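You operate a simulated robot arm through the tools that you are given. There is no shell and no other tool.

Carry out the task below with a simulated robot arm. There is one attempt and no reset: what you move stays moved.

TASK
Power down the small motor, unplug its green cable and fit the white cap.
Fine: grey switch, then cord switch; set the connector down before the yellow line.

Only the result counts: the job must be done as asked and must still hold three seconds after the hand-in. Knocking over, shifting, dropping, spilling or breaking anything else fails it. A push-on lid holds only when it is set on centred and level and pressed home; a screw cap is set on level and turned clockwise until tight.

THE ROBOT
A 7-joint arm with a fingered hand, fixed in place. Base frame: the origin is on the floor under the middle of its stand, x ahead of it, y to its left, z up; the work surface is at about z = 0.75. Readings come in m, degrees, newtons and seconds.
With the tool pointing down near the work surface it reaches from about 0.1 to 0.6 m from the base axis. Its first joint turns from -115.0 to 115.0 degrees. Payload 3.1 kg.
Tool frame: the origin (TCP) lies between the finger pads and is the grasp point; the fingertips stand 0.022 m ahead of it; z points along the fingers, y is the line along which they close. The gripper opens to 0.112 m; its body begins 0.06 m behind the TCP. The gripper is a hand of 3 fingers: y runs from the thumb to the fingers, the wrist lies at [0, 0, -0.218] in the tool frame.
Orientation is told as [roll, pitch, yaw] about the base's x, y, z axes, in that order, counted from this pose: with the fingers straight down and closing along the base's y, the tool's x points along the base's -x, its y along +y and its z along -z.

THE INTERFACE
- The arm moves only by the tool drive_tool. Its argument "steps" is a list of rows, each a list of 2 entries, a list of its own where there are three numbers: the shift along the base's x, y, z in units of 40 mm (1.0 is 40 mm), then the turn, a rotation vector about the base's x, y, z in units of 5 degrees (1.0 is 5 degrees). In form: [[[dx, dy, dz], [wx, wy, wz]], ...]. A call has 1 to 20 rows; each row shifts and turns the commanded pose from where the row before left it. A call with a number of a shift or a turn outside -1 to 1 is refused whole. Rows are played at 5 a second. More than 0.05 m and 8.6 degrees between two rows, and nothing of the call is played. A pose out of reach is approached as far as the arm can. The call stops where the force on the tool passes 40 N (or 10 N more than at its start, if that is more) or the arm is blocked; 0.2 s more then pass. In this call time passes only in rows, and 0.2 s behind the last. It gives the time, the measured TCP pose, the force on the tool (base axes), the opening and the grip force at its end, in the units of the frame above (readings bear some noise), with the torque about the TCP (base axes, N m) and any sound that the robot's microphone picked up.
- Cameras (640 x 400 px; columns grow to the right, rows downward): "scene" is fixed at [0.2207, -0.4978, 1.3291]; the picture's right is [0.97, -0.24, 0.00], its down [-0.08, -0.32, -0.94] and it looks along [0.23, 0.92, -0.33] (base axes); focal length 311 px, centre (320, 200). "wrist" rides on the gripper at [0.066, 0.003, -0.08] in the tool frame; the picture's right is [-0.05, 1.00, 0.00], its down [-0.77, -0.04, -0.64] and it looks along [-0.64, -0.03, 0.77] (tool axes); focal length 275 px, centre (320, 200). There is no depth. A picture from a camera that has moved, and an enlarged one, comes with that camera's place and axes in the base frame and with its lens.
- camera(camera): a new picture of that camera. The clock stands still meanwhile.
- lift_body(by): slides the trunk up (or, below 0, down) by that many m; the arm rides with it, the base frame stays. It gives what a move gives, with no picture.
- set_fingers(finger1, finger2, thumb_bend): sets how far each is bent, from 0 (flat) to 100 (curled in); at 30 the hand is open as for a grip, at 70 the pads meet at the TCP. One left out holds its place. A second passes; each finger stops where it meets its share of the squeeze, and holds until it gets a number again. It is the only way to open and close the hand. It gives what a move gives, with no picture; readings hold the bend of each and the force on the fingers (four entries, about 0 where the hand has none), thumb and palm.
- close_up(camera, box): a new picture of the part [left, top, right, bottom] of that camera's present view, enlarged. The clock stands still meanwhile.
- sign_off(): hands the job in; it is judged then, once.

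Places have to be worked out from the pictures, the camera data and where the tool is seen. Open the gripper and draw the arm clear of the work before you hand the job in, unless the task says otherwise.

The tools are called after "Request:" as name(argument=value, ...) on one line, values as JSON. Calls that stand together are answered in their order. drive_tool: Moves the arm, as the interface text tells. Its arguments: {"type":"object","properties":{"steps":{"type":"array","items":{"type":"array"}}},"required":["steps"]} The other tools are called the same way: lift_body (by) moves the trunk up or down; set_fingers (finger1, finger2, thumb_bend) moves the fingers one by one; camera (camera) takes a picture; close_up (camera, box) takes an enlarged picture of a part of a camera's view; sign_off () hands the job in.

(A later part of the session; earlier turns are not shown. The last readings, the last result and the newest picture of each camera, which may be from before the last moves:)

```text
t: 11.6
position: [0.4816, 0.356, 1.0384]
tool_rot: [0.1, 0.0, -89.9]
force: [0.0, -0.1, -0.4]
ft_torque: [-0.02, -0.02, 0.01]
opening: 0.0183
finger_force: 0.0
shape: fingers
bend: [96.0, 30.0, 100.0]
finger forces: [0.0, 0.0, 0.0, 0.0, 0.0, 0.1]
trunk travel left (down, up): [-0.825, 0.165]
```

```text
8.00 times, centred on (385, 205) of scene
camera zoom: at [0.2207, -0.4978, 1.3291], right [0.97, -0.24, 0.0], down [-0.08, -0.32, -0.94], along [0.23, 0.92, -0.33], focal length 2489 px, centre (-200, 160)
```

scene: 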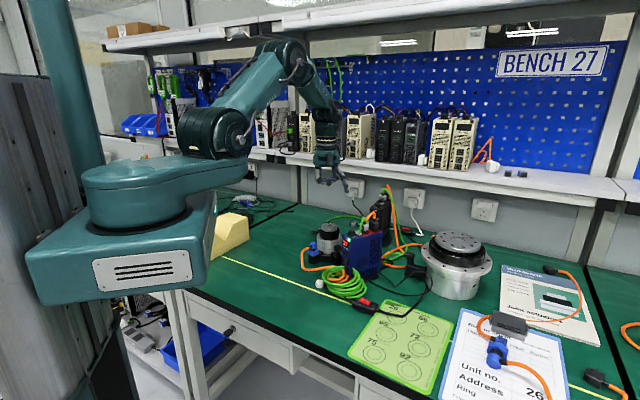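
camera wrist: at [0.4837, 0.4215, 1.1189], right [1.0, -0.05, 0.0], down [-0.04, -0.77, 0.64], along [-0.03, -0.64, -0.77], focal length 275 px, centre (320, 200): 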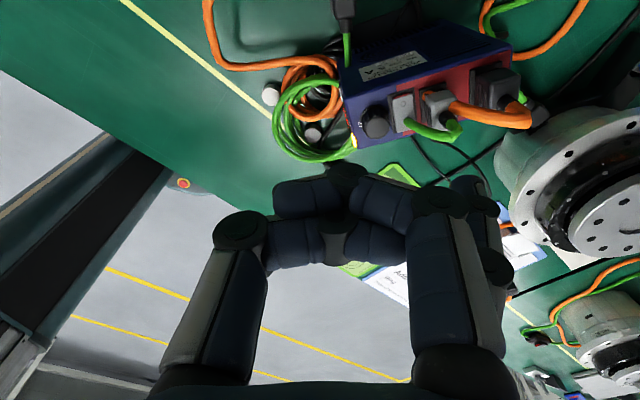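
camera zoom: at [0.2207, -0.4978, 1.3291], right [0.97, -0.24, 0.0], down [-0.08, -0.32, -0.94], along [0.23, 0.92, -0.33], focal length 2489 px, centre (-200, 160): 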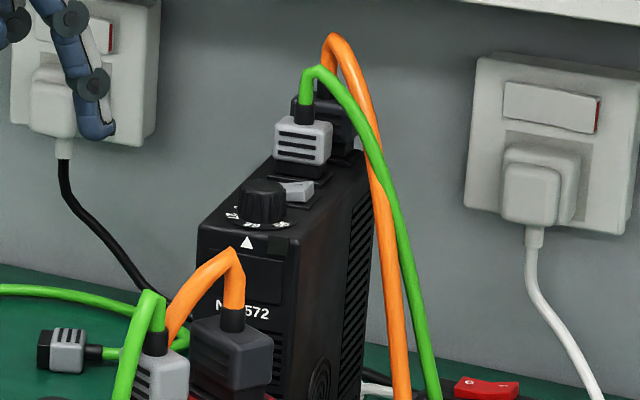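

The black cord loops behind the blue drive and enters its rear; the white cord goes to No. 572. So the red switch by the yellow line is the right one. I move over it with finger1 as poker.

Request:
drive_tool(steps=[[[-0.173, -0.807, -0.2], [0, 0, 0]], [[-0.173, -0.807, -0.2], [0, 0, 0]], [[-0.173, -0.807, -0.3], [0, 0, 0]], [[-0.173, -0.807, -0.4], [0, 0, 0]], [[-0.173, -0.807, -0.5], [0, 0, 0]], [[-0.173, -0.807, -0.6], [0, 0, 0]]])

Request:
set_fingers(finger1=30, finger2=100, thumb_bend=100)

Request:
camera(camera="wrist")

Request:
close_up(camera="scene", box=[280, 180, 440, 320])

```text
t: 13.0
position: [0.4409, 0.1618, 0.9502]
tool_rot: [0.0, 0.1, -89.9]
force: [-0.2, -0.1, -0.6]
ft_torque: [0.01, 0.03, 0.03]
opening: 0.0178
finger_force: 0.0
shape: fingers
bend: [96.0, 30.0, 100.0]
finger forces: [0.0, 0.1, 0.0, 0.0, 0.0, 0.0]
trunk travel left (down, up): [-0.825, 0.165]
```

```text
t: 14.0
position: [0.441, 0.1619, 0.95]
tool_rot: [0.0, 0.1, -89.9]
force: [-0.9, -0.3, -0.2]
ft_torque: [0.01, 0.01, 0.01]
opening: 0.0413
finger_force: 0.1
shape: fingers
bend: [30.0, 95.0, 100.0]
finger forces: [0.0, 0.1, 0.0, 0.1, 0.0, 0.0]
trunk travel left (down, up): [-0.825, 0.165]
```

```text
taken
camera wrist: at [0.443, 0.229, 1.0305], right [1.0, -0.05, 0.0], down [-0.04, -0.77, 0.64], along [-0.03, -0.64, -0.77], focal length 275 px, centre (320, 200)
```

wrist: 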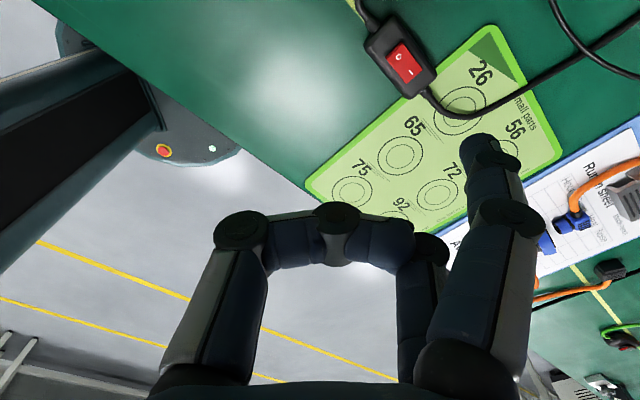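

```text
2.86 times, centred on (360, 250) of scene
camera zoom: at [0.2207, -0.4978, 1.3291], right [0.97, -0.24, 0.0], down [-0.08, -0.32, -0.94], along [0.23, 0.92, -0.33], focal length 889 px, centre (206, 57)
```

zoom: 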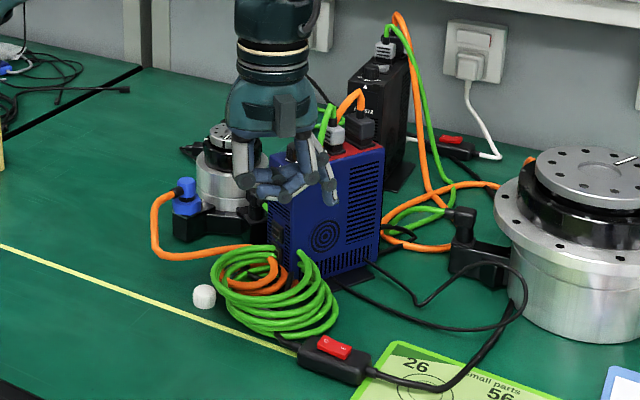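

I zoom the wrist view on the red rocker to fix its position once more from here.

Request:
close_up(camera="wrist", box=[350, 0, 530, 160])

Request:
close_up(camera="scene", box=[320, 215, 400, 320])

```text
2.50 times, centred on (440, 80) of wrist
camera zoom: at [0.443, 0.229, 1.0305], right [1.0, -0.05, 0.0], down [-0.04, -0.77, 0.64], along [-0.03, -0.64, -0.77], focal length 688 px, centre (20, 500)
```

zoom: 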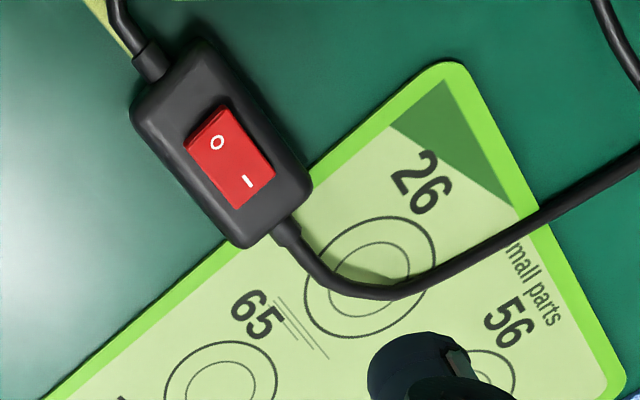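

```text
3.81 times, centred on (360, 268) of scene
camera zoom: at [0.2207, -0.4978, 1.3291], right [0.97, -0.24, 0.0], down [-0.08, -0.32, -0.94], along [0.23, 0.92, -0.33], focal length 1185 px, centre (168, -57)
```

zoom: 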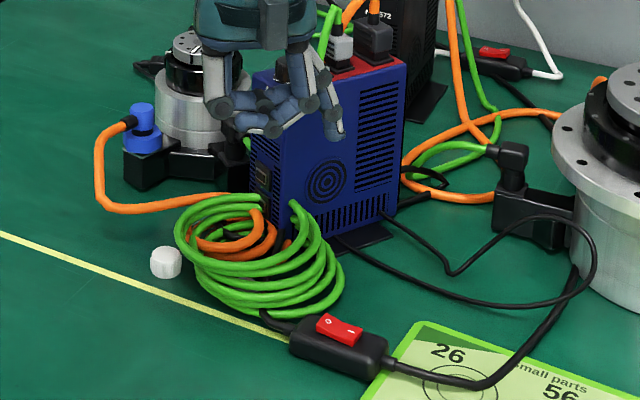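

Both views agree that O is at (0.506, 0.172, 0.781), with the raised end near (0.502, 0.177). The tip is straight above, so I descend to just above it and check.

Request:
drive_tool(steps=[[[0, 0, -0.8], [0, 0, 0]], [[0, 0, -0.8], [0, 0, 0]], [[0, 0, -0.8], [0, 0, 0]], [[0, 0, -0.6], [0, 0, 0]], [[0, 0, -0.3], [0, 0, 0]]])

Request:
close_up(camera="wrist", box=[400, 60, 560, 180])

Request:
close_up(camera="scene", box=[320, 265, 400, 320])

```text
t: 15.2
position: [0.4396, 0.162, 0.8177]
tool_rot: [0.0, 0.0, -90.0]
force: [-1.1, 0.1, 0.6]
ft_torque: [0.01, 0.02, 0.02]
opening: 0.0412
finger_force: 0.0
shape: fingers
bend: [30.0, 95.0, 100.0]
finger forces: [0.1, 0.0, 0.1, 0.0, 0.0, 0.0]
trunk travel left (down, up): [-0.825, 0.165]
```

```text
3.33 times, centred on (480, 120) of wrist
camera zoom: at [0.4418, 0.2284, 0.8984], right [1.0, -0.05, 0.0], down [-0.04, -0.77, 0.64], along [-0.03, -0.64, -0.77], focal length 918 px, centre (-213, 467)
```

zoom: 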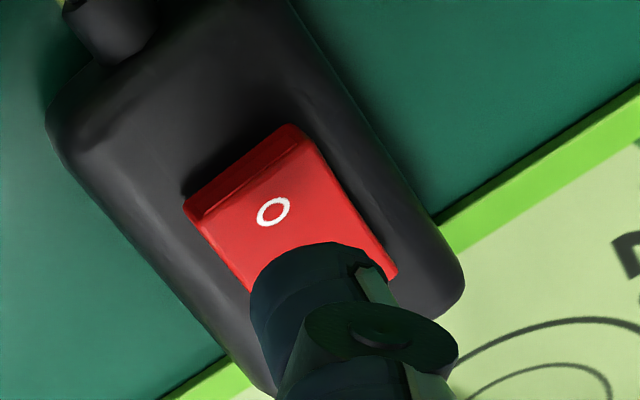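

```text
7.27 times, centred on (360, 292) of scene
camera zoom: at [0.2207, -0.4978, 1.3291], right [0.97, -0.24, 0.0], down [-0.08, -0.32, -0.94], along [0.23, 0.92, -0.33], focal length 2262 px, centre (29, -473)
```

zoom: 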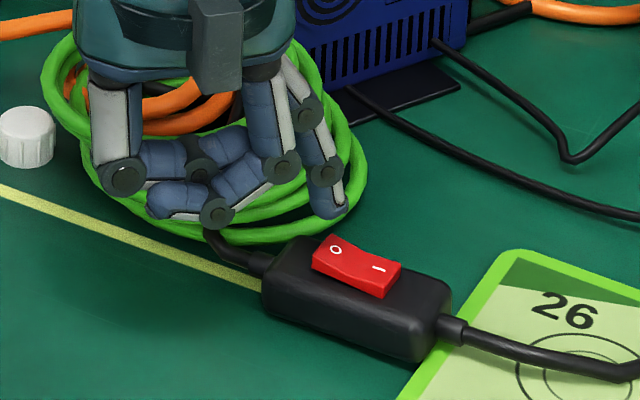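

The tip is about 15 mm above the red rocker, near the O mark. I shift it 3 mm in +y and press in small steps.

Request:
drive_tool(steps=[[[0, 0.075, -0.25], [0, 0, 0]], [[0, 0, -0.075], [0, 0, 0]], [[0, 0, -0.075], [0, 0, 0]], [[0, 0, -0.075], [0, 0, 0]], [[0, 0, -0.05], [0, 0, 0]]])

Request:
close_up(camera="scene", box=[320, 225, 400, 320])

Request:
close_up(camera="wrist", box=[400, 60, 560, 180])

```text
t: 16.4
position: [0.4378, 0.1653, 0.7968]
tool_rot: [0.2, 0.0, -89.9]
force: [-4.5, 0.2, 9.1]
ft_torque: [0.08, -0.53, 0.04]
opening: 0.0417
finger_force: 4.8
shape: fingers
bend: [30.0, 95.0, 100.0]
finger forces: [9.8, 0.0, 0.0, 0.0, 0.0, 0.0]
trunk travel left (down, up): [-0.825, 0.165]
```

```text
4.21 times, centred on (360, 272) of scene
camera zoom: at [0.2207, -0.4978, 1.3291], right [0.97, -0.24, 0.0], down [-0.08, -0.32, -0.94], along [0.23, 0.92, -0.33], focal length 1310 px, centre (152, -105)
```

zoom: 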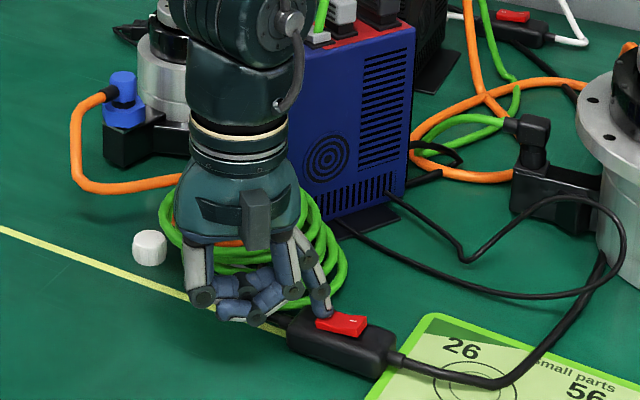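

```text
3.33 times, centred on (480, 120) of wrist
camera zoom: at [0.4406, 0.2314, 0.8775], right [1.0, -0.05, 0.0], down [-0.04, -0.77, 0.64], along [-0.03, -0.64, -0.77], focal length 918 px, centre (-213, 467)
```

zoom: 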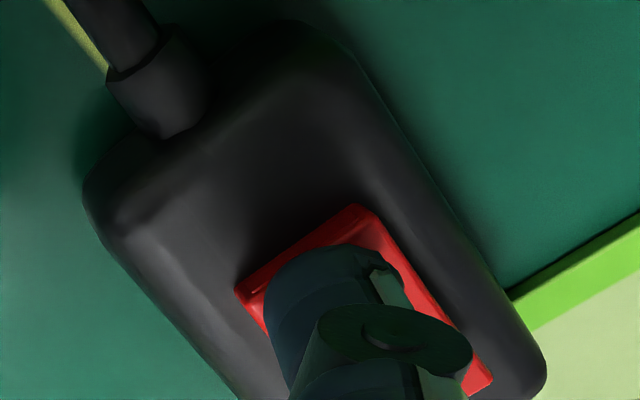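

The rocker looks pressed at the O end with about 10 N. I lift straight up and check the switch and the drive's display.

Request:
drive_tool(steps=[[[0, 0, 0.3], [0, 0, 0]], [[0, 0, 0.8], [0, 0, 0]], [[0, 0, 1], [0, 0, 0]], [[0, 0, 1], [0, 0, 0]], [[0, 0, 1], [0, 0, 0]], [[0, 0, 1], [0, 0, 0]], [[0, 0, 1], [0, 0, 0]]])

Request:
close_up(camera="scene", box=[280, 200, 400, 320])

Request:
close_up(camera="scene", box=[345, 290, 395, 325])

Request:
close_up(camera="scene", box=[295, 205, 385, 265])

```text
t: 18.0
position: [0.4378, 0.1631, 1.0413]
tool_rot: [0.1, -0.1, -90.0]
force: [0.4, -0.8, -0.1]
ft_torque: [0.04, -0.03, -0.04]
opening: 0.041
finger_force: 0.0
shape: fingers
bend: [30.0, 95.0, 100.0]
finger forces: [0.1, 0.0, 0.0, 0.1, 0.1, 0.0]
trunk travel left (down, up): [-0.825, 0.165]
```

```text
3.33 times, centred on (340, 260) of scene
camera zoom: at [0.2207, -0.4978, 1.3291], right [0.97, -0.24, 0.0], down [-0.08, -0.32, -0.94], along [0.23, 0.92, -0.33], focal length 1037 px, centre (253, 0)
```

zoom: 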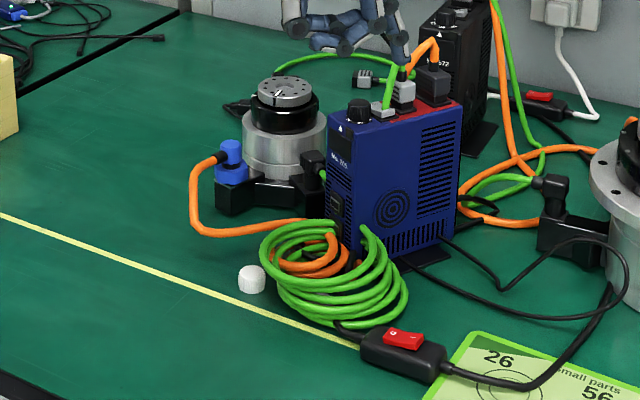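

```text
11.43 times, centred on (370, 308) of scene
camera zoom: at [0.2207, -0.4978, 1.3291], right [0.97, -0.24, 0.0], down [-0.08, -0.32, -0.94], along [0.23, 0.92, -0.33], focal length 3555 px, centre (-251, -1029)
```

zoom: 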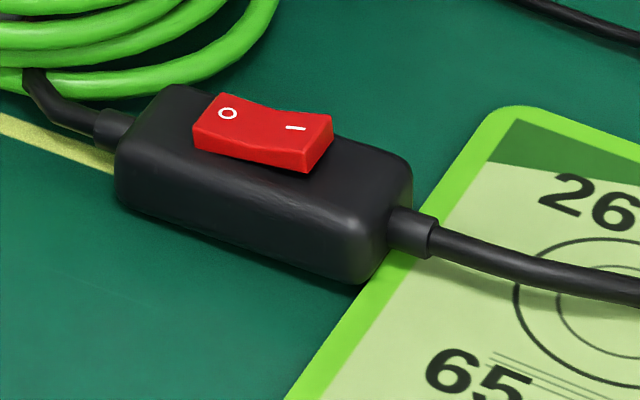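

```text
6.67 times, centred on (340, 235) of scene
camera zoom: at [0.2207, -0.4978, 1.3291], right [0.97, -0.24, 0.0], down [-0.08, -0.32, -0.94], along [0.23, 0.92, -0.33], focal length 2074 px, centre (187, -33)
```

zoom: 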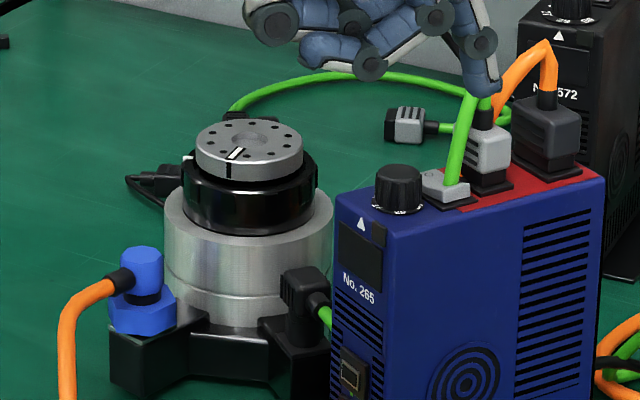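

The display is dark now, so both switches are off in the asked order. I move above the green plug at about (0.508, 0.399), top z about 0.82, and partly open the fingers.

Request:
drive_tool(steps=[[[0.25, 0.843, 0], [0, 0, 0]], [[0.25, 0.843, 0], [0, 0, 0]], [[0.25, 0.843, 0], [0, 0, 0]], [[0.25, 0.843, -0.2], [0, 0, 0]], [[0.25, 0.843, -0.3], [0, 0, 0]], [[0.25, 0.843, -0.5], [0, 0, 0]], [[0.25, 0.843, -0.5], [0, 0, 0]]])

Request:
set_fingers(finger1=48, finger2=48, thumb_bend=48)

Request:
camera(camera="wrist")

Request:
close_up(camera="scene", box=[285, 160, 405, 265])

```text
t: 19.6
position: [0.5095, 0.4044, 0.9796]
tool_rot: [-0.3, -0.3, -90.0]
force: [-1.0, 0.2, 0.1]
ft_torque: [-0.03, 0.02, 0.0]
opening: 0.0413
finger_force: 0.1
shape: fingers
bend: [30.0, 95.0, 100.0]
finger forces: [0.1, 0.0, 0.0, 0.0, 0.1, 0.0]
trunk travel left (down, up): [-0.825, 0.165]
```

```text
t: 20.6
position: [0.5107, 0.4035, 0.9804]
tool_rot: [0.0, 0.0, -90.1]
force: [0.0, 0.1, 0.0]
ft_torque: [0.03, 0.01, 0.01]
opening: 0.0608
finger_force: 0.1
shape: fingers
bend: [48.0, 48.0, 48.0]
finger forces: [0.0, 0.0, 0.1, 0.1, 0.0, 0.0]
trunk travel left (down, up): [-0.825, 0.165]
```

```text
taken
camera wrist: at [0.5135, 0.4698, 1.0613], right [1.0, -0.05, 0.0], down [-0.04, -0.77, 0.64], along [-0.03, -0.64, -0.77], focal length 275 px, centre (320, 200)
```

wrist: 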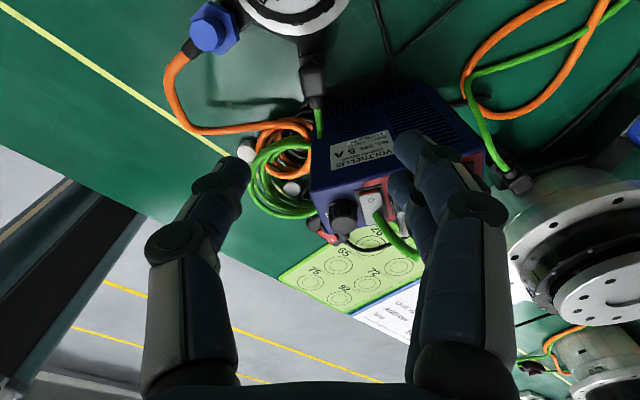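

```text
3.81 times, centred on (345, 212) of scene
camera zoom: at [0.2207, -0.4978, 1.3291], right [0.97, -0.24, 0.0], down [-0.08, -0.32, -0.94], along [0.23, 0.92, -0.33], focal length 1185 px, centre (225, 152)
```

zoom: 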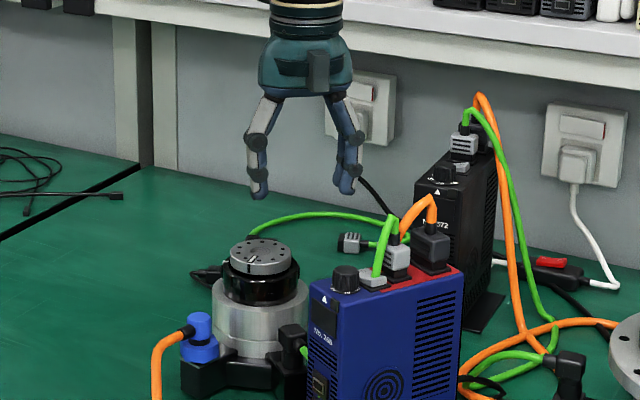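

The reach is fine here, and the fingertips sit about 23 mm below the TCP, symmetric at ±40 mm. I zoom on the plug to centre the hand on it.

Request:
close_up(camera="wrist", box=[260, 30, 380, 120])

Request:
close_up(camera="scene", box=[315, 225, 365, 265])

```text
4.44 times, centred on (320, 75) of wrist
camera zoom: at [0.5135, 0.4698, 1.0613], right [1.0, -0.05, 0.0], down [-0.04, -0.77, 0.64], along [-0.03, -0.64, -0.77], focal length 1224 px, centre (320, 756)
```

zoom: 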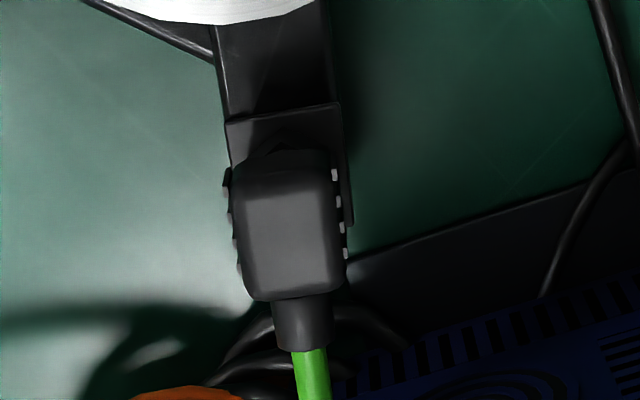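

```text
10.00 times, centred on (340, 245) of scene
camera zoom: at [0.2207, -0.4978, 1.3291], right [0.97, -0.24, 0.0], down [-0.08, -0.32, -0.94], along [0.23, 0.92, -0.33], focal length 3111 px, centre (120, -250)
```

zoom: 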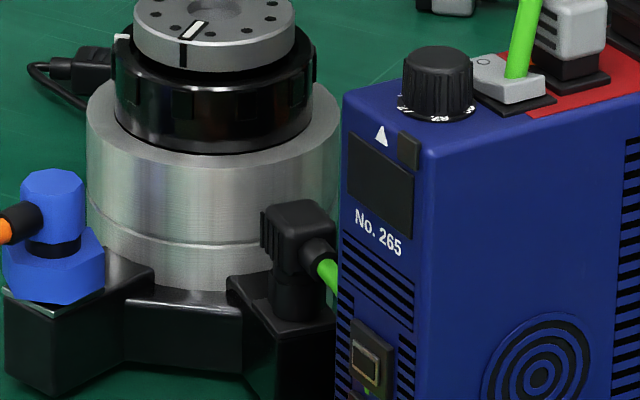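

The plug body is centred at about (0.505, 0.400), top z about 0.826, with grip ribs on its ±x sides and the bracket top at about 0.793. I lower to just above it with the fingers straddling it.

Request:
drive_tool(steps=[[[-0.07, -0.04, -0.6], [0, 0, 0]], [[-0.07, -0.04, -0.6], [0, 0, 0]], [[0, 0, -0.6], [0, 0, 0]], [[0, 0, -0.6], [0, 0, 0]], [[0, 0, -0.6], [0, 0, 0]]])

Request:
camera(camera="wrist")

Request:
close_up(camera="scene", box=[295, 180, 385, 265])

```text
t: 21.8
position: [0.4947, 0.3876, 0.875]
tool_rot: [0.1, 0.0, -90.1]
force: [0.1, -0.1, 0.2]
ft_torque: [0.03, -0.02, 0.0]
opening: 0.0612
finger_force: 0.1
shape: fingers
bend: [48.0, 48.0, 48.0]
finger forces: [0.1, 0.1, 0.0, 0.0, 0.0, 0.1]
out of reach, approached as far as the arm can: row 3, 4, 5
trunk travel left (down, up): [-0.825, 0.165]
```

```text
taken
camera wrist: at [0.4963, 0.4534, 0.9554], right [1.0, -0.05, 0.0], down [-0.04, -0.77, 0.64], along [-0.03, -0.64, -0.77], focal length 275 px, centre (320, 200)
```

wrist: 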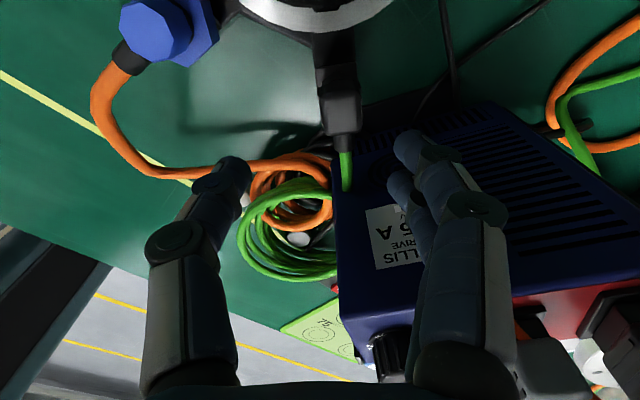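

```text
4.71 times, centred on (340, 222) of scene
camera zoom: at [0.2207, -0.4978, 1.3291], right [0.97, -0.24, 0.0], down [-0.08, -0.32, -0.94], along [0.23, 0.92, -0.33], focal length 1464 px, centre (226, 94)
```

zoom: 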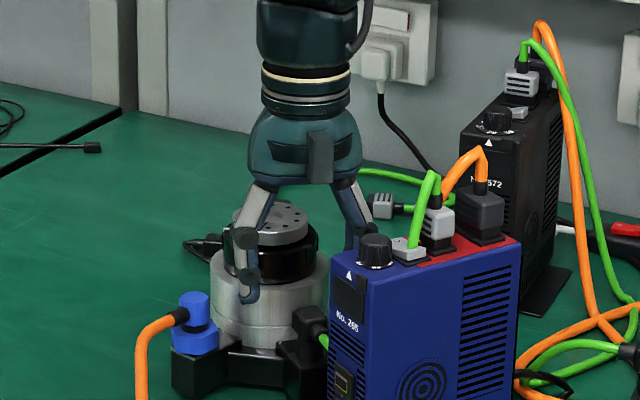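

The arm cannot reach out that far this low with the trunk at its present height. I go back up and then lower the trunk, so that the arm keeps its better posture.

Request:
drive_tool(steps=[[[0, 0, 0.6], [0, 0, 0]], [[0, 0, 0.6], [0, 0, 0]], [[0, 0, 0.6], [0, 0, 0]], [[0, 0, 0.6], [0, 0, 0]], [[0, 0, 0.6], [0, 0, 0]], [[0, 0, 0.6], [0, 0, 0]]])

Request:
camera(camera="scene")

```text
t: 23.2
position: [0.4909, 0.3872, 1.019]
tool_rot: [0.0, 0.1, -90.0]
force: [-0.7, -0.1, -0.3]
ft_torque: [-0.02, 0.02, 0.02]
opening: 0.0611
finger_force: 0.1
shape: fingers
bend: [48.0, 48.0, 48.0]
finger forces: [0.0, 0.1, 0.0, 0.0, 0.0, 0.0]
trunk travel left (down, up): [-0.825, 0.165]
```

```text
taken
```

scene: 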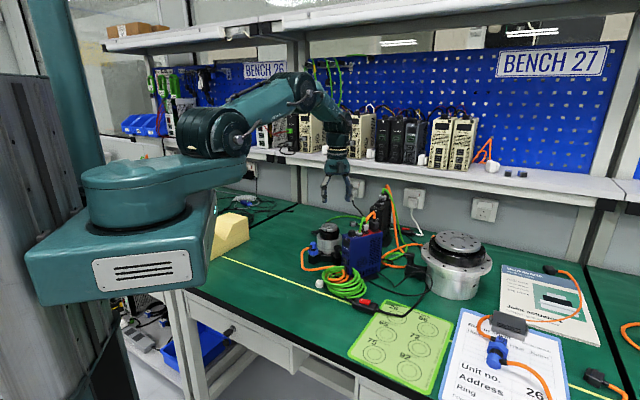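

I raise the hand a bit more so the trunk can come down by 0.17 m with the fingers still well above the plug.

Request:
drive_tool(steps=[[[0, 0, 0.8], [0, 0, 0]], [[0, 0, 0.7], [0, 0, 0]]])

Request:
lift_body(by=-0.17)

Request:
camera(camera="scene")

Request:
camera(camera="wrist")

```text
t: 23.8
position: [0.4924, 0.3861, 1.0809]
tool_rot: [0.0, 0.0, -90.0]
force: [-0.7, 0.1, 0.1]
ft_torque: [-0.01, -0.02, 0.0]
opening: 0.0609
finger_force: 0.0
shape: fingers
bend: [48.0, 48.0, 48.0]
finger forces: [0.1, 0.0, 0.1, 0.0, 0.0, 0.1]
trunk travel left (down, up): [-0.825, 0.165]
```

```text
t: 25.7
position: [0.4932, 0.3877, 0.9114]
tool_rot: [0.1, 0.0, -90.0]
force: [-0.1, 0.7, -0.3]
ft_torque: [0.01, -0.03, -0.04]
opening: 0.061
finger_force: 0.1
shape: fingers
bend: [48.0, 48.0, 48.0]
finger forces: [0.1, 0.0, 0.0, 0.0, 0.0, 0.0]
trunk travel left (down, up): [-0.655, 0.335]
```

```text
taken
```

scene: 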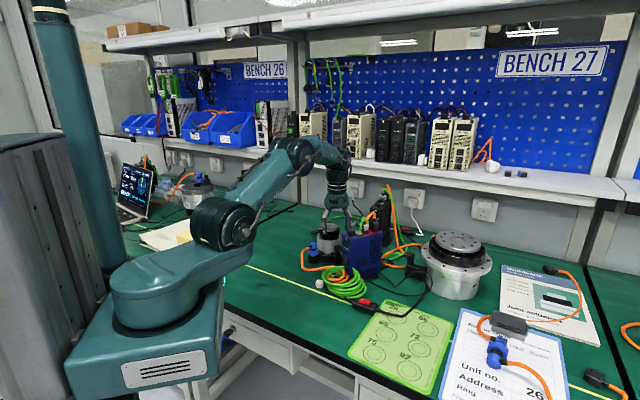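

```text
taken
camera wrist: at [0.4959, 0.4531, 0.9912], right [1.0, -0.05, 0.0], down [-0.04, -0.77, 0.64], along [-0.03, -0.64, -0.77], focal length 275 px, centre (320, 200)
```

wrist: 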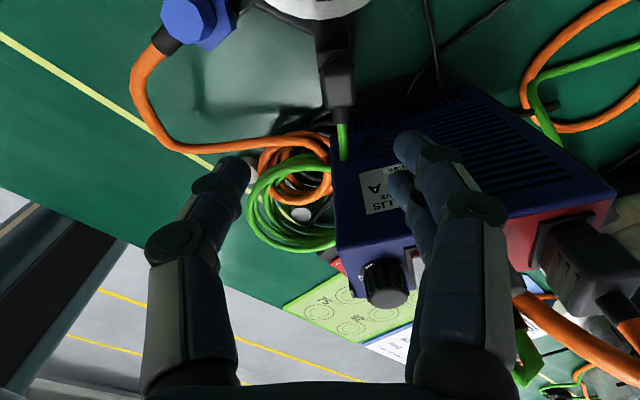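

The trunk came down cleanly. I now centre above the plug at z of about 0.865.

Request:
drive_tool(steps=[[[0.15, 0.155, -0.1], [0, 0, 0]], [[0.145, 0.155, -0.5], [0, 0, 0]], [[0, 0, -0.5], [0, 0, 0]]])

Request:
camera(camera="wrist")

Request:
close_up(camera="scene", box=[295, 180, 385, 265])

```text
t: 26.5
position: [0.5043, 0.3995, 0.8666]
tool_rot: [0.0, 0.1, -89.9]
force: [-0.4, 0.1, -0.6]
ft_torque: [0.01, 0.01, 0.0]
opening: 0.0609
finger_force: 0.0
shape: fingers
bend: [48.0, 48.0, 48.0]
finger forces: [0.1, 0.1, 0.0, 0.0, 0.1, 0.1]
trunk travel left (down, up): [-0.655, 0.335]
```

```text
taken
camera wrist: at [0.5077, 0.4659, 0.9472], right [1.0, -0.05, 0.0], down [-0.03, -0.77, 0.64], along [-0.03, -0.64, -0.77], focal length 275 px, centre (320, 200)
```

wrist: 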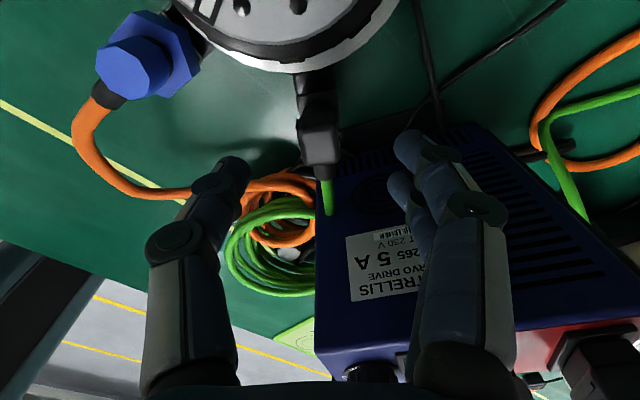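

```text
4.71 times, centred on (340, 222) of scene
camera zoom: at [0.2207, -0.4978, 1.3291], right [0.97, -0.24, 0.0], down [-0.08, -0.32, -0.94], along [0.23, 0.92, -0.33], focal length 1464 px, centre (226, 94)
```

zoom: 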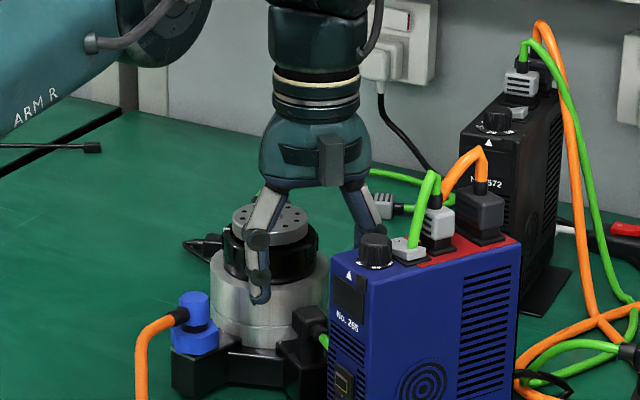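

The hand is centred over the plug. I descend to the grip height, TCP z about 0.820.

Request:
drive_tool(steps=[[[0.01, 0.01, -0.3], [0, 0, 0]], [[0.01, 0.01, -0.3], [0, 0, 0]], [[0, 0, -0.3], [0, 0, 0]], [[0, 0, -0.25], [0, 0, 0]]])

Request:
camera(camera="wrist")

Request:
close_up(camera="wrist", box=[240, 130, 420, 250])

Request:
close_up(camera="scene", box=[305, 205, 375, 265])

```text
t: 27.5
position: [0.5046, 0.3993, 0.8204]
tool_rot: [0.0, 0.0, -89.9]
force: [1.8, 0.1, 0.6]
ft_torque: [0.01, 0.01, -0.02]
opening: 0.061
finger_force: 0.1
shape: fingers
bend: [48.0, 48.0, 48.0]
finger forces: [0.1, 0.1, 0.1, 0.0, 0.0, 0.0]
trunk travel left (down, up): [-0.655, 0.335]
```

```text
taken
camera wrist: at [0.5069, 0.4662, 0.9009], right [1.0, -0.05, 0.0], down [-0.04, -0.77, 0.64], along [-0.03, -0.64, -0.77], focal length 275 px, centre (320, 200)
```

wrist: 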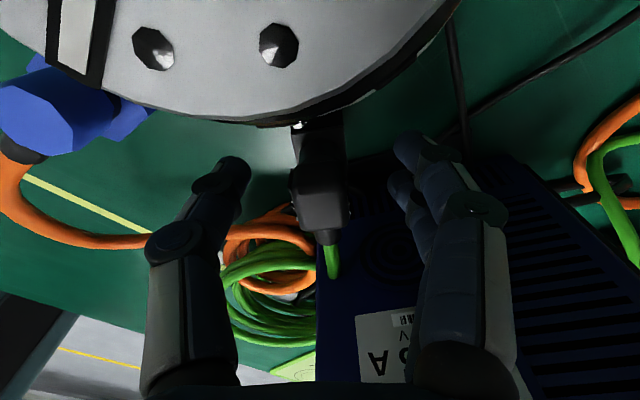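

```text
3.33 times, centred on (330, 190) of wrist
camera zoom: at [0.5069, 0.4662, 0.9009], right [1.0, -0.05, 0.0], down [-0.04, -0.77, 0.64], along [-0.03, -0.64, -0.77], focal length 918 px, centre (287, 233)
```

zoom: 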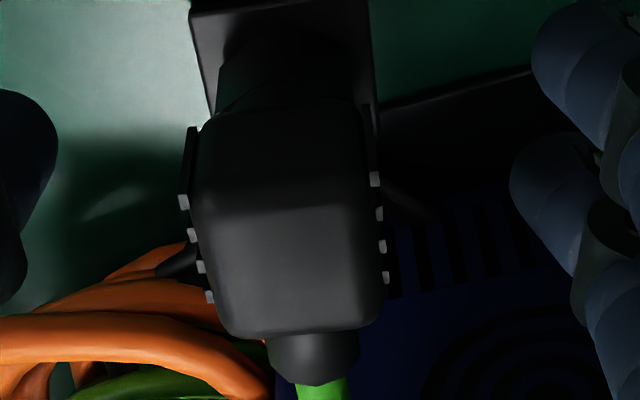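

```text
6.67 times, centred on (340, 235) of scene
camera zoom: at [0.2207, -0.4978, 1.3291], right [0.97, -0.24, 0.0], down [-0.08, -0.32, -0.94], along [0.23, 0.92, -0.33], focal length 2074 px, centre (187, -33)
```

zoom: 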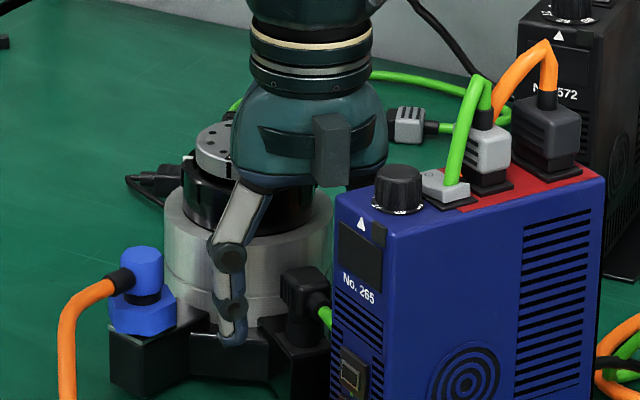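

The plug is centred between thumb and fingers. I close the hand on its ribs.

Request:
set_fingers(finger1=75, finger2=75, thumb_bend=75)

Request:
close_up(camera="wrist", box=[240, 130, 420, 250])

Request:
close_up(camera="scene", box=[305, 205, 375, 265])

```text
t: 28.5
position: [0.5043, 0.4, 0.8197]
tool_rot: [-0.1, 0.0, -89.8]
force: [-0.4, -0.6, -6.4]
ft_torque: [0.01, 0.12, 0.05]
opening: 0.0107
finger_force: 13.5
shape: fingers
bend: [71.0, 71.0, 68.0]
finger forces: [6.6, 7.4, 0.0, 0.0, 12.0, 0.0]
trunk travel left (down, up): [-0.655, 0.335]
```

```text
3.33 times, centred on (330, 190) of wrist
camera zoom: at [0.5071, 0.4666, 0.9003], right [1.0, -0.05, 0.0], down [-0.03, -0.77, 0.64], along [-0.03, -0.64, -0.77], focal length 918 px, centre (287, 233)
```

zoom: 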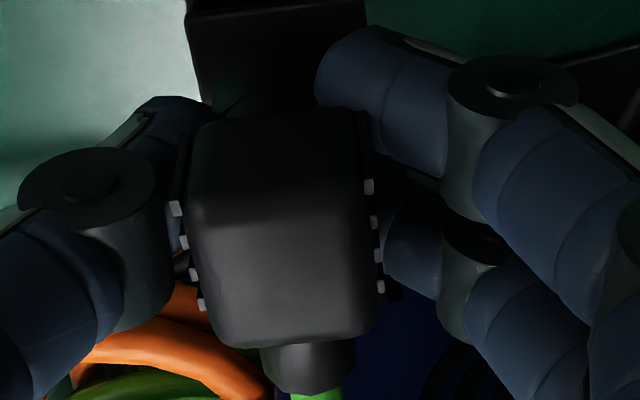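

```text
6.67 times, centred on (340, 235) of scene
camera zoom: at [0.2207, -0.4978, 1.3291], right [0.97, -0.24, 0.0], down [-0.08, -0.32, -0.94], along [0.23, 0.92, -0.33], focal length 2074 px, centre (187, -33)
```

zoom: 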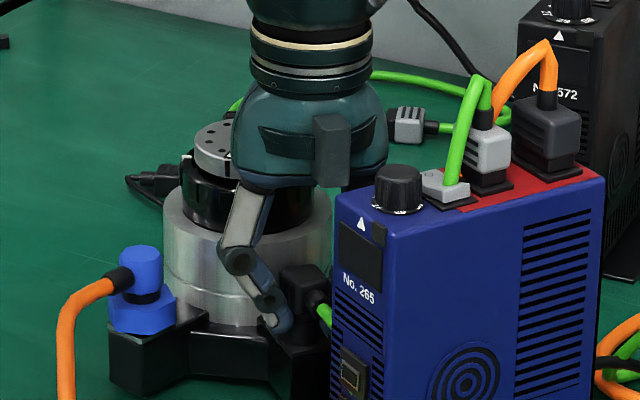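

The fingertips closed under the elbow body (opening only 11 mm), not on its ribs. I reopen, rise 9 mm and grip the ribbed body itself.

Request:
set_fingers(finger1=50, finger2=50, thumb_bend=50)

Request:
drive_tool(steps=[[[0, 0, 0.12], [0, 0, 0]], [[0.02, 0, 0.12], [0, 0, 0]]])

Request:
set_fingers(finger1=75, finger2=75, thumb_bend=75)

Request:
close_up(camera="wrist", box=[240, 130, 420, 250])

Request:
close_up(camera="scene", box=[320, 230, 365, 265])

```text
t: 29.5
position: [0.5041, 0.4, 0.8208]
tool_rot: [0.0, 0.0, -90.0]
force: [0.2, -0.7, 0.3]
ft_torque: [0.05, 0.02, -0.02]
opening: 0.0544
finger_force: 0.0
shape: fingers
bend: [50.0, 50.0, 50.0]
finger forces: [0.1, 0.1, 0.0, 0.0, 0.0, 0.0]
trunk travel left (down, up): [-0.655, 0.335]
```

```text
t: 30.1
position: [0.5069, 0.3992, 0.8296]
tool_rot: [0.0, 0.1, -90.0]
force: [-0.3, 0.0, -0.2]
ft_torque: [0.04, 0.0, -0.03]
opening: 0.0546
finger_force: 0.0
shape: fingers
bend: [50.0, 50.0, 50.0]
finger forces: [0.1, 0.0, 0.0, 0.0, 0.0, 0.0]
trunk travel left (down, up): [-0.655, 0.335]
```

```text
t: 31.1
position: [0.5071, 0.4005, 0.8289]
tool_rot: [-0.1, -0.1, -89.9]
force: [-0.1, -1.1, -5.2]
ft_torque: [0.02, 0.07, 0.05]
opening: 0.0147
finger_force: 12.7
shape: fingers
bend: [71.0, 70.0, 67.0]
finger forces: [5.8, 6.8, 0.0, 0.0, 13.1, 0.1]
trunk travel left (down, up): [-0.655, 0.335]
```

```text
3.33 times, centred on (330, 190) of wrist
camera zoom: at [0.5091, 0.4664, 0.9096], right [1.0, -0.05, 0.0], down [-0.03, -0.77, 0.64], along [-0.03, -0.64, -0.77], focal length 918 px, centre (287, 233)
```

zoom: 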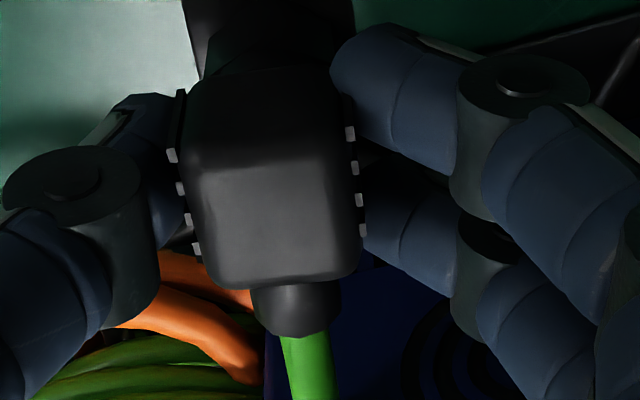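

```text
11.43 times, centred on (342, 248) of scene
camera zoom: at [0.2207, -0.4978, 1.3291], right [0.97, -0.24, 0.0], down [-0.08, -0.32, -0.94], along [0.23, 0.92, -0.33], focal length 3555 px, centre (63, -343)
```

zoom: 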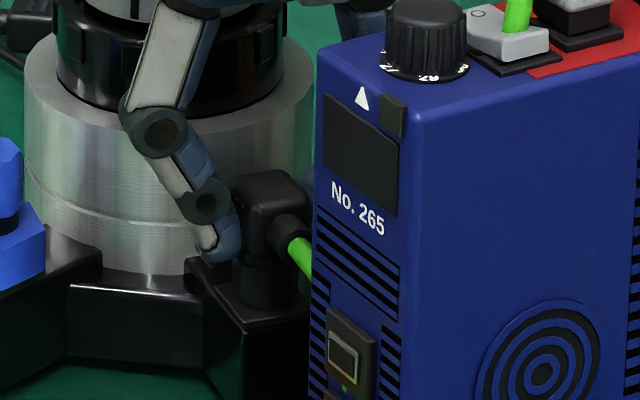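

The thumb tip now lies against the side of the plug body and the squeeze is about 13 N. I pull straight up slowly and watch the force.

Request:
drive_tool(steps=[[[0, 0, 0.08], [0, 0, 0]], [[0, 0, 0.08], [0, 0, 0]], [[0, 0, 0.08], [0, 0, 0]]])

Request:
close_up(camera="wrist", box=[240, 130, 420, 250])

Request:
close_up(camera="scene", box=[320, 230, 365, 265])

```text
t: 31.9
position: [0.5076, 0.3993, 0.8396]
tool_rot: [0.1, -0.1, -90.1]
force: [0.0, -0.5, -0.4]
ft_torque: [0.04, -0.01, 0.01]
opening: 0.015
finger_force: 13.7
shape: fingers
bend: [71.0, 71.0, 67.0]
finger forces: [6.8, 7.2, 0.0, 0.0, 13.8, 0.0]
trunk travel left (down, up): [-0.655, 0.335]
```

```text
3.33 times, centred on (330, 190) of wrist
camera zoom: at [0.5102, 0.4665, 0.9206], right [1.0, -0.05, 0.0], down [-0.04, -0.77, 0.64], along [-0.03, -0.64, -0.77], focal length 918 px, centre (287, 233)
```

zoom: 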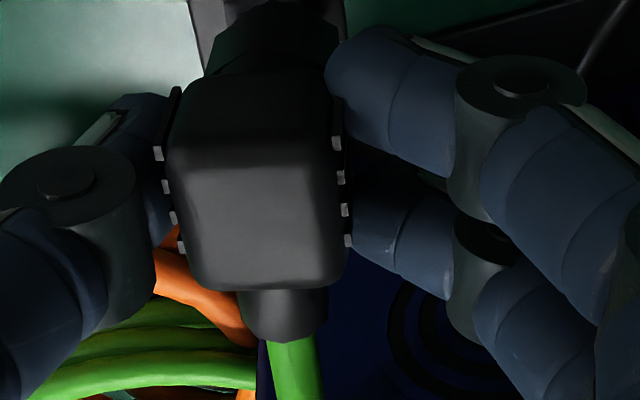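

```text
11.43 times, centred on (342, 248) of scene
camera zoom: at [0.2207, -0.4978, 1.3291], right [0.97, -0.24, 0.0], down [-0.08, -0.32, -0.94], along [0.23, 0.92, -0.33], focal length 3555 px, centre (63, -343)
```

zoom: 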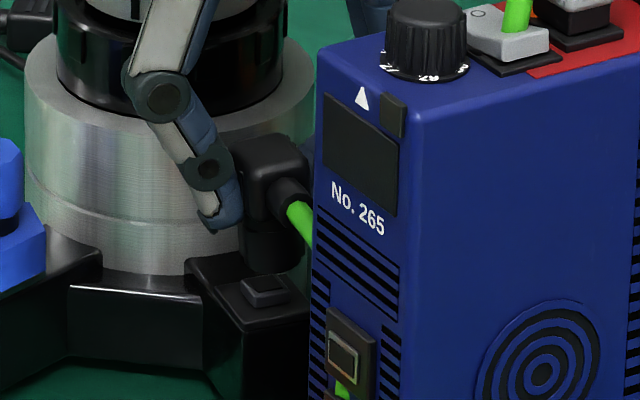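

The plug came free and rides in the hand; the socket is now visible on the bracket. I raise it further and look at how the cable follows.

Request:
drive_tool(steps=[[[0, 0, 0.3], [0, 0, 0]], [[0, 0, 0.4], [0, 0, 0]], [[0, 0, 0.5], [0, 0, 0]], [[0, 0, 0.5], [0, 0, 0]]])

Request:
close_up(camera="scene", box=[280, 180, 400, 310])

Request:
camera(camera="wrist")

Request:
close_up(camera="scene", box=[325, 240, 365, 270])

```text
t: 32.9
position: [0.5076, 0.3998, 0.9088]
tool_rot: [-0.1, 0.0, -90.0]
force: [-0.3, 0.1, -0.4]
ft_torque: [-0.02, -0.02, 0.01]
opening: 0.015
finger_force: 14.3
shape: fingers
bend: [71.0, 71.0, 67.0]
finger forces: [6.8, 7.0, 0.0, 0.0, 13.9, 0.0]
trunk travel left (down, up): [-0.655, 0.335]
```

```text
3.08 times, centred on (340, 245) of scene
camera zoom: at [0.2207, -0.4978, 1.3291], right [0.97, -0.24, 0.0], down [-0.08, -0.32, -0.94], along [0.23, 0.92, -0.33], focal length 957 px, centre (258, 62)
```

zoom: 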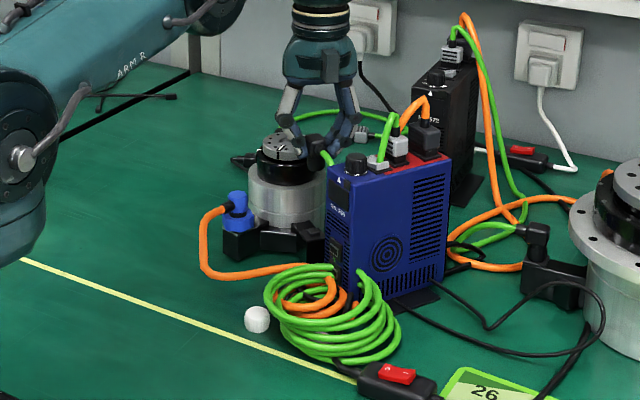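

```text
taken
camera wrist: at [0.5104, 0.4665, 0.9891], right [1.0, -0.05, 0.0], down [-0.04, -0.77, 0.64], along [-0.03, -0.64, -0.77], focal length 275 px, centre (320, 200)
```

wrist: 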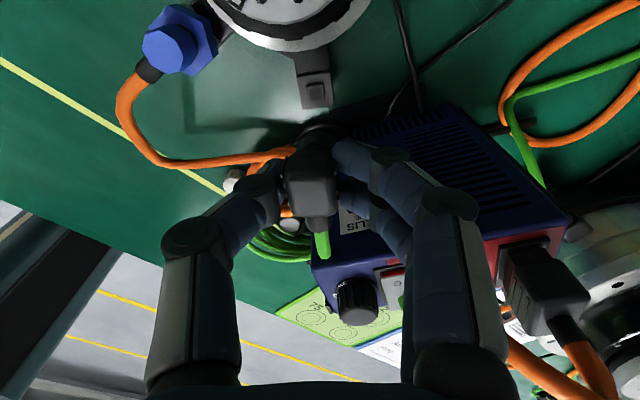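

```text
13.33 times, centred on (345, 255) of scene
camera zoom: at [0.2207, -0.4978, 1.3291], right [0.97, -0.24, 0.0], down [-0.08, -0.32, -0.94], along [0.23, 0.92, -0.33], focal length 4148 px, centre (-13, -533)
```

zoom: 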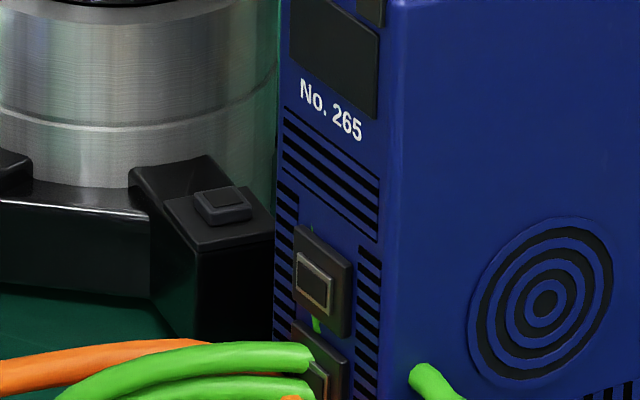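

The cable follows freely, and the bare socket is a low square boss on the bracket. I raise the plug clear and carry it over to about (0.36, 0.24), on the near side of the yellow line (x+y about 0.70). I turn the hand to yaw 0 on the way so its cable points back to the coil.

Request:
drive_tool(steps=[[[0, 0, 0.8], [0, 0, 0]], [[0, 0, 0.8], [0, 0, 0]], [[-0.2056, -0.222, 0], [0, 0, 1]], [[-0.2056, -0.222, 0], [0, 0, 1]], [[-0.2056, -0.222, 0], [0, 0, 1]], [[-0.2056, -0.222, 0], [0, 0, 1]], [[-0.2056, -0.222, 0], [0, 0, 1]], [[-0.2056, -0.222, 0], [0, 0, 1]], [[-0.2056, -0.222, 0], [0, 0, 1]], [[-0.2056, -0.222, 0], [0, 0, 1]], [[-0.2056, -0.222, 0], [0, 0, 1]], [[-0.2056, -0.222, 0], [0, 0, 1]], [[-0.2056, -0.222, 0], [0, 0, 1]], [[-0.2056, -0.222, 0], [0, 0, 1]], [[-0.2056, -0.222, 0], [0, 0, 1]], [[-0.2056, -0.222, 0], [0, 0, 1]], [[-0.2056, -0.222, 0], [0, 0, 1]], [[-0.2056, -0.222, 0], [0, 0, 1]], [[-0.2056, -0.222, 0], [0, 0, 1]], [[-0.2056, -0.222, 0], [0, 0, 1]]])

Request:
camera(camera="scene")

Request:
camera(camera="wrist")

```text
t: 37.1
position: [0.3537, 0.2329, 0.9705]
tool_rot: [0.0, 0.1, 0.1]
force: [0.0, -0.2, 0.1]
ft_torque: [0.01, 0.0, 0.0]
opening: 0.015
finger_force: 13.8
shape: fingers
bend: [72.0, 71.0, 67.0]
finger forces: [6.8, 7.0, 0.1, 0.0, 13.8, 0.0]
out of reach, approached as far as the arm can: row 2
trunk travel left (down, up): [-0.655, 0.335]
```

```text
taken
```

scene: 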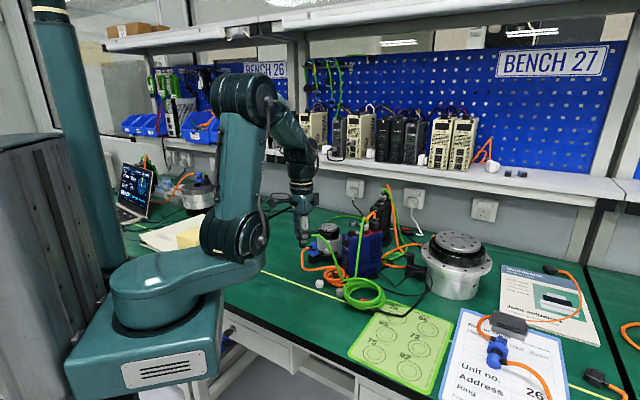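

```text
taken
camera wrist: at [0.2867, 0.2367, 1.0513], right [0.04, 1.0, 0.0], down [0.77, -0.03, 0.64], along [0.64, -0.03, -0.77], focal length 275 px, centre (320, 200)
```

wrist: 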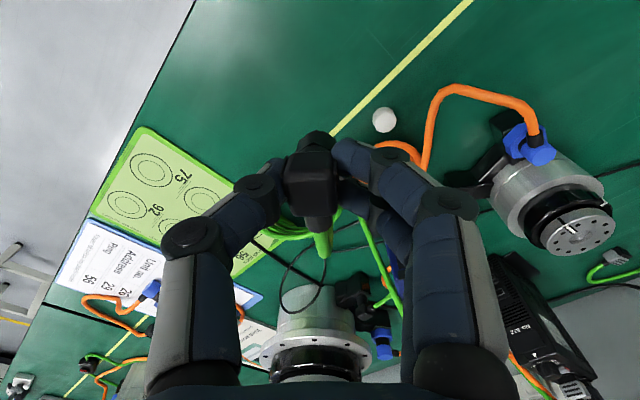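

The plug is at (0.354, 0.233) now. I zoom to see the cable and coil state.

Request:
close_up(camera="scene", box=[270, 190, 410, 310])

Request:
close_up(camera="wrist", box=[230, 80, 430, 260])

```text
3.33 times, centred on (340, 250) of scene
camera zoom: at [0.2207, -0.4978, 1.3291], right [0.97, -0.24, 0.0], down [-0.08, -0.32, -0.94], along [0.23, 0.92, -0.33], focal length 1037 px, centre (253, 33)
```

zoom: 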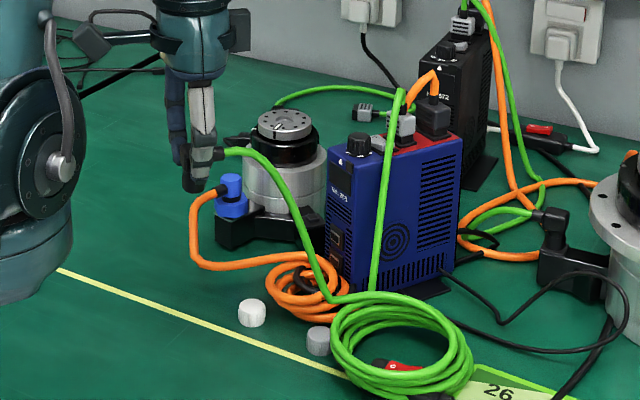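

```text
2.22 times, centred on (330, 170) of wrist
camera zoom: at [0.2867, 0.2367, 1.0513], right [0.04, 1.0, 0.0], down [0.77, -0.03, 0.64], along [0.64, -0.03, -0.77], focal length 612 px, centre (298, 267)
```

zoom: 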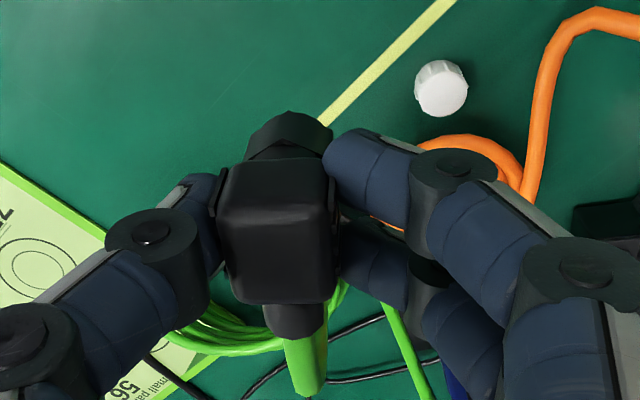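

The slack coil re-laid itself with the cable, and the other parts are in place. I lower the plug here, at x+y of about 0.587, well before the line.

Request:
drive_tool(steps=[[[0, 0, -0.85], [0, 0, 0]], [[0, 0, -0.85], [0, 0, 0]], [[0, 0, -0.85], [0, 0, 0]], [[0, 0, -0.85], [0, 0, 0]], [[0, 0, -0.7], [0, 0, 0]]])

Request:
close_up(camera="scene", box=[250, 190, 410, 330])

Request:
camera(camera="wrist")

```text
t: 38.3
position: [0.354, 0.2326, 0.8046]
tool_rot: [-0.1, 0.0, 0.1]
force: [-0.3, -1.0, -0.2]
ft_torque: [0.0, 0.02, 0.0]
opening: 0.0147
finger_force: 13.7
shape: fingers
bend: [72.0, 72.0, 67.0]
finger forces: [7.0, 6.8, 0.0, 0.0, 13.8, 0.0]
trunk travel left (down, up): [-0.655, 0.335]
```

```text
2.86 times, centred on (330, 260) of scene
camera zoom: at [0.2207, -0.4978, 1.3291], right [0.97, -0.24, 0.0], down [-0.08, -0.32, -0.94], along [0.23, 0.92, -0.33], focal length 889 px, centre (291, 29)
```

zoom: 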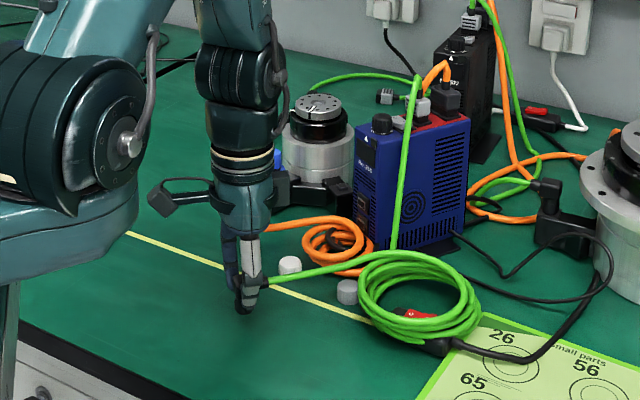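

```text
taken
camera wrist: at [0.287, 0.2364, 0.8863], right [0.05, 1.0, 0.0], down [0.77, -0.04, 0.64], along [0.63, -0.03, -0.77], focal length 275 px, centre (320, 200)
```

wrist: 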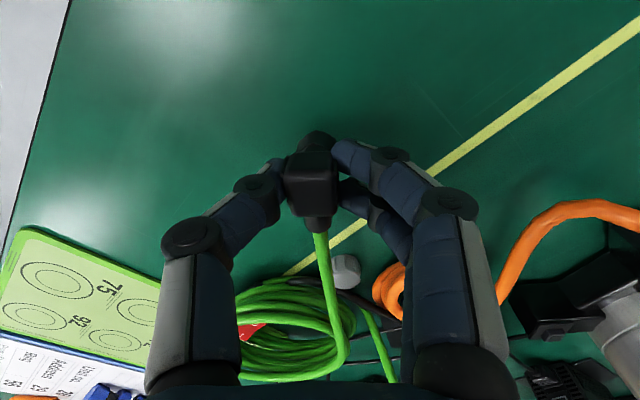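

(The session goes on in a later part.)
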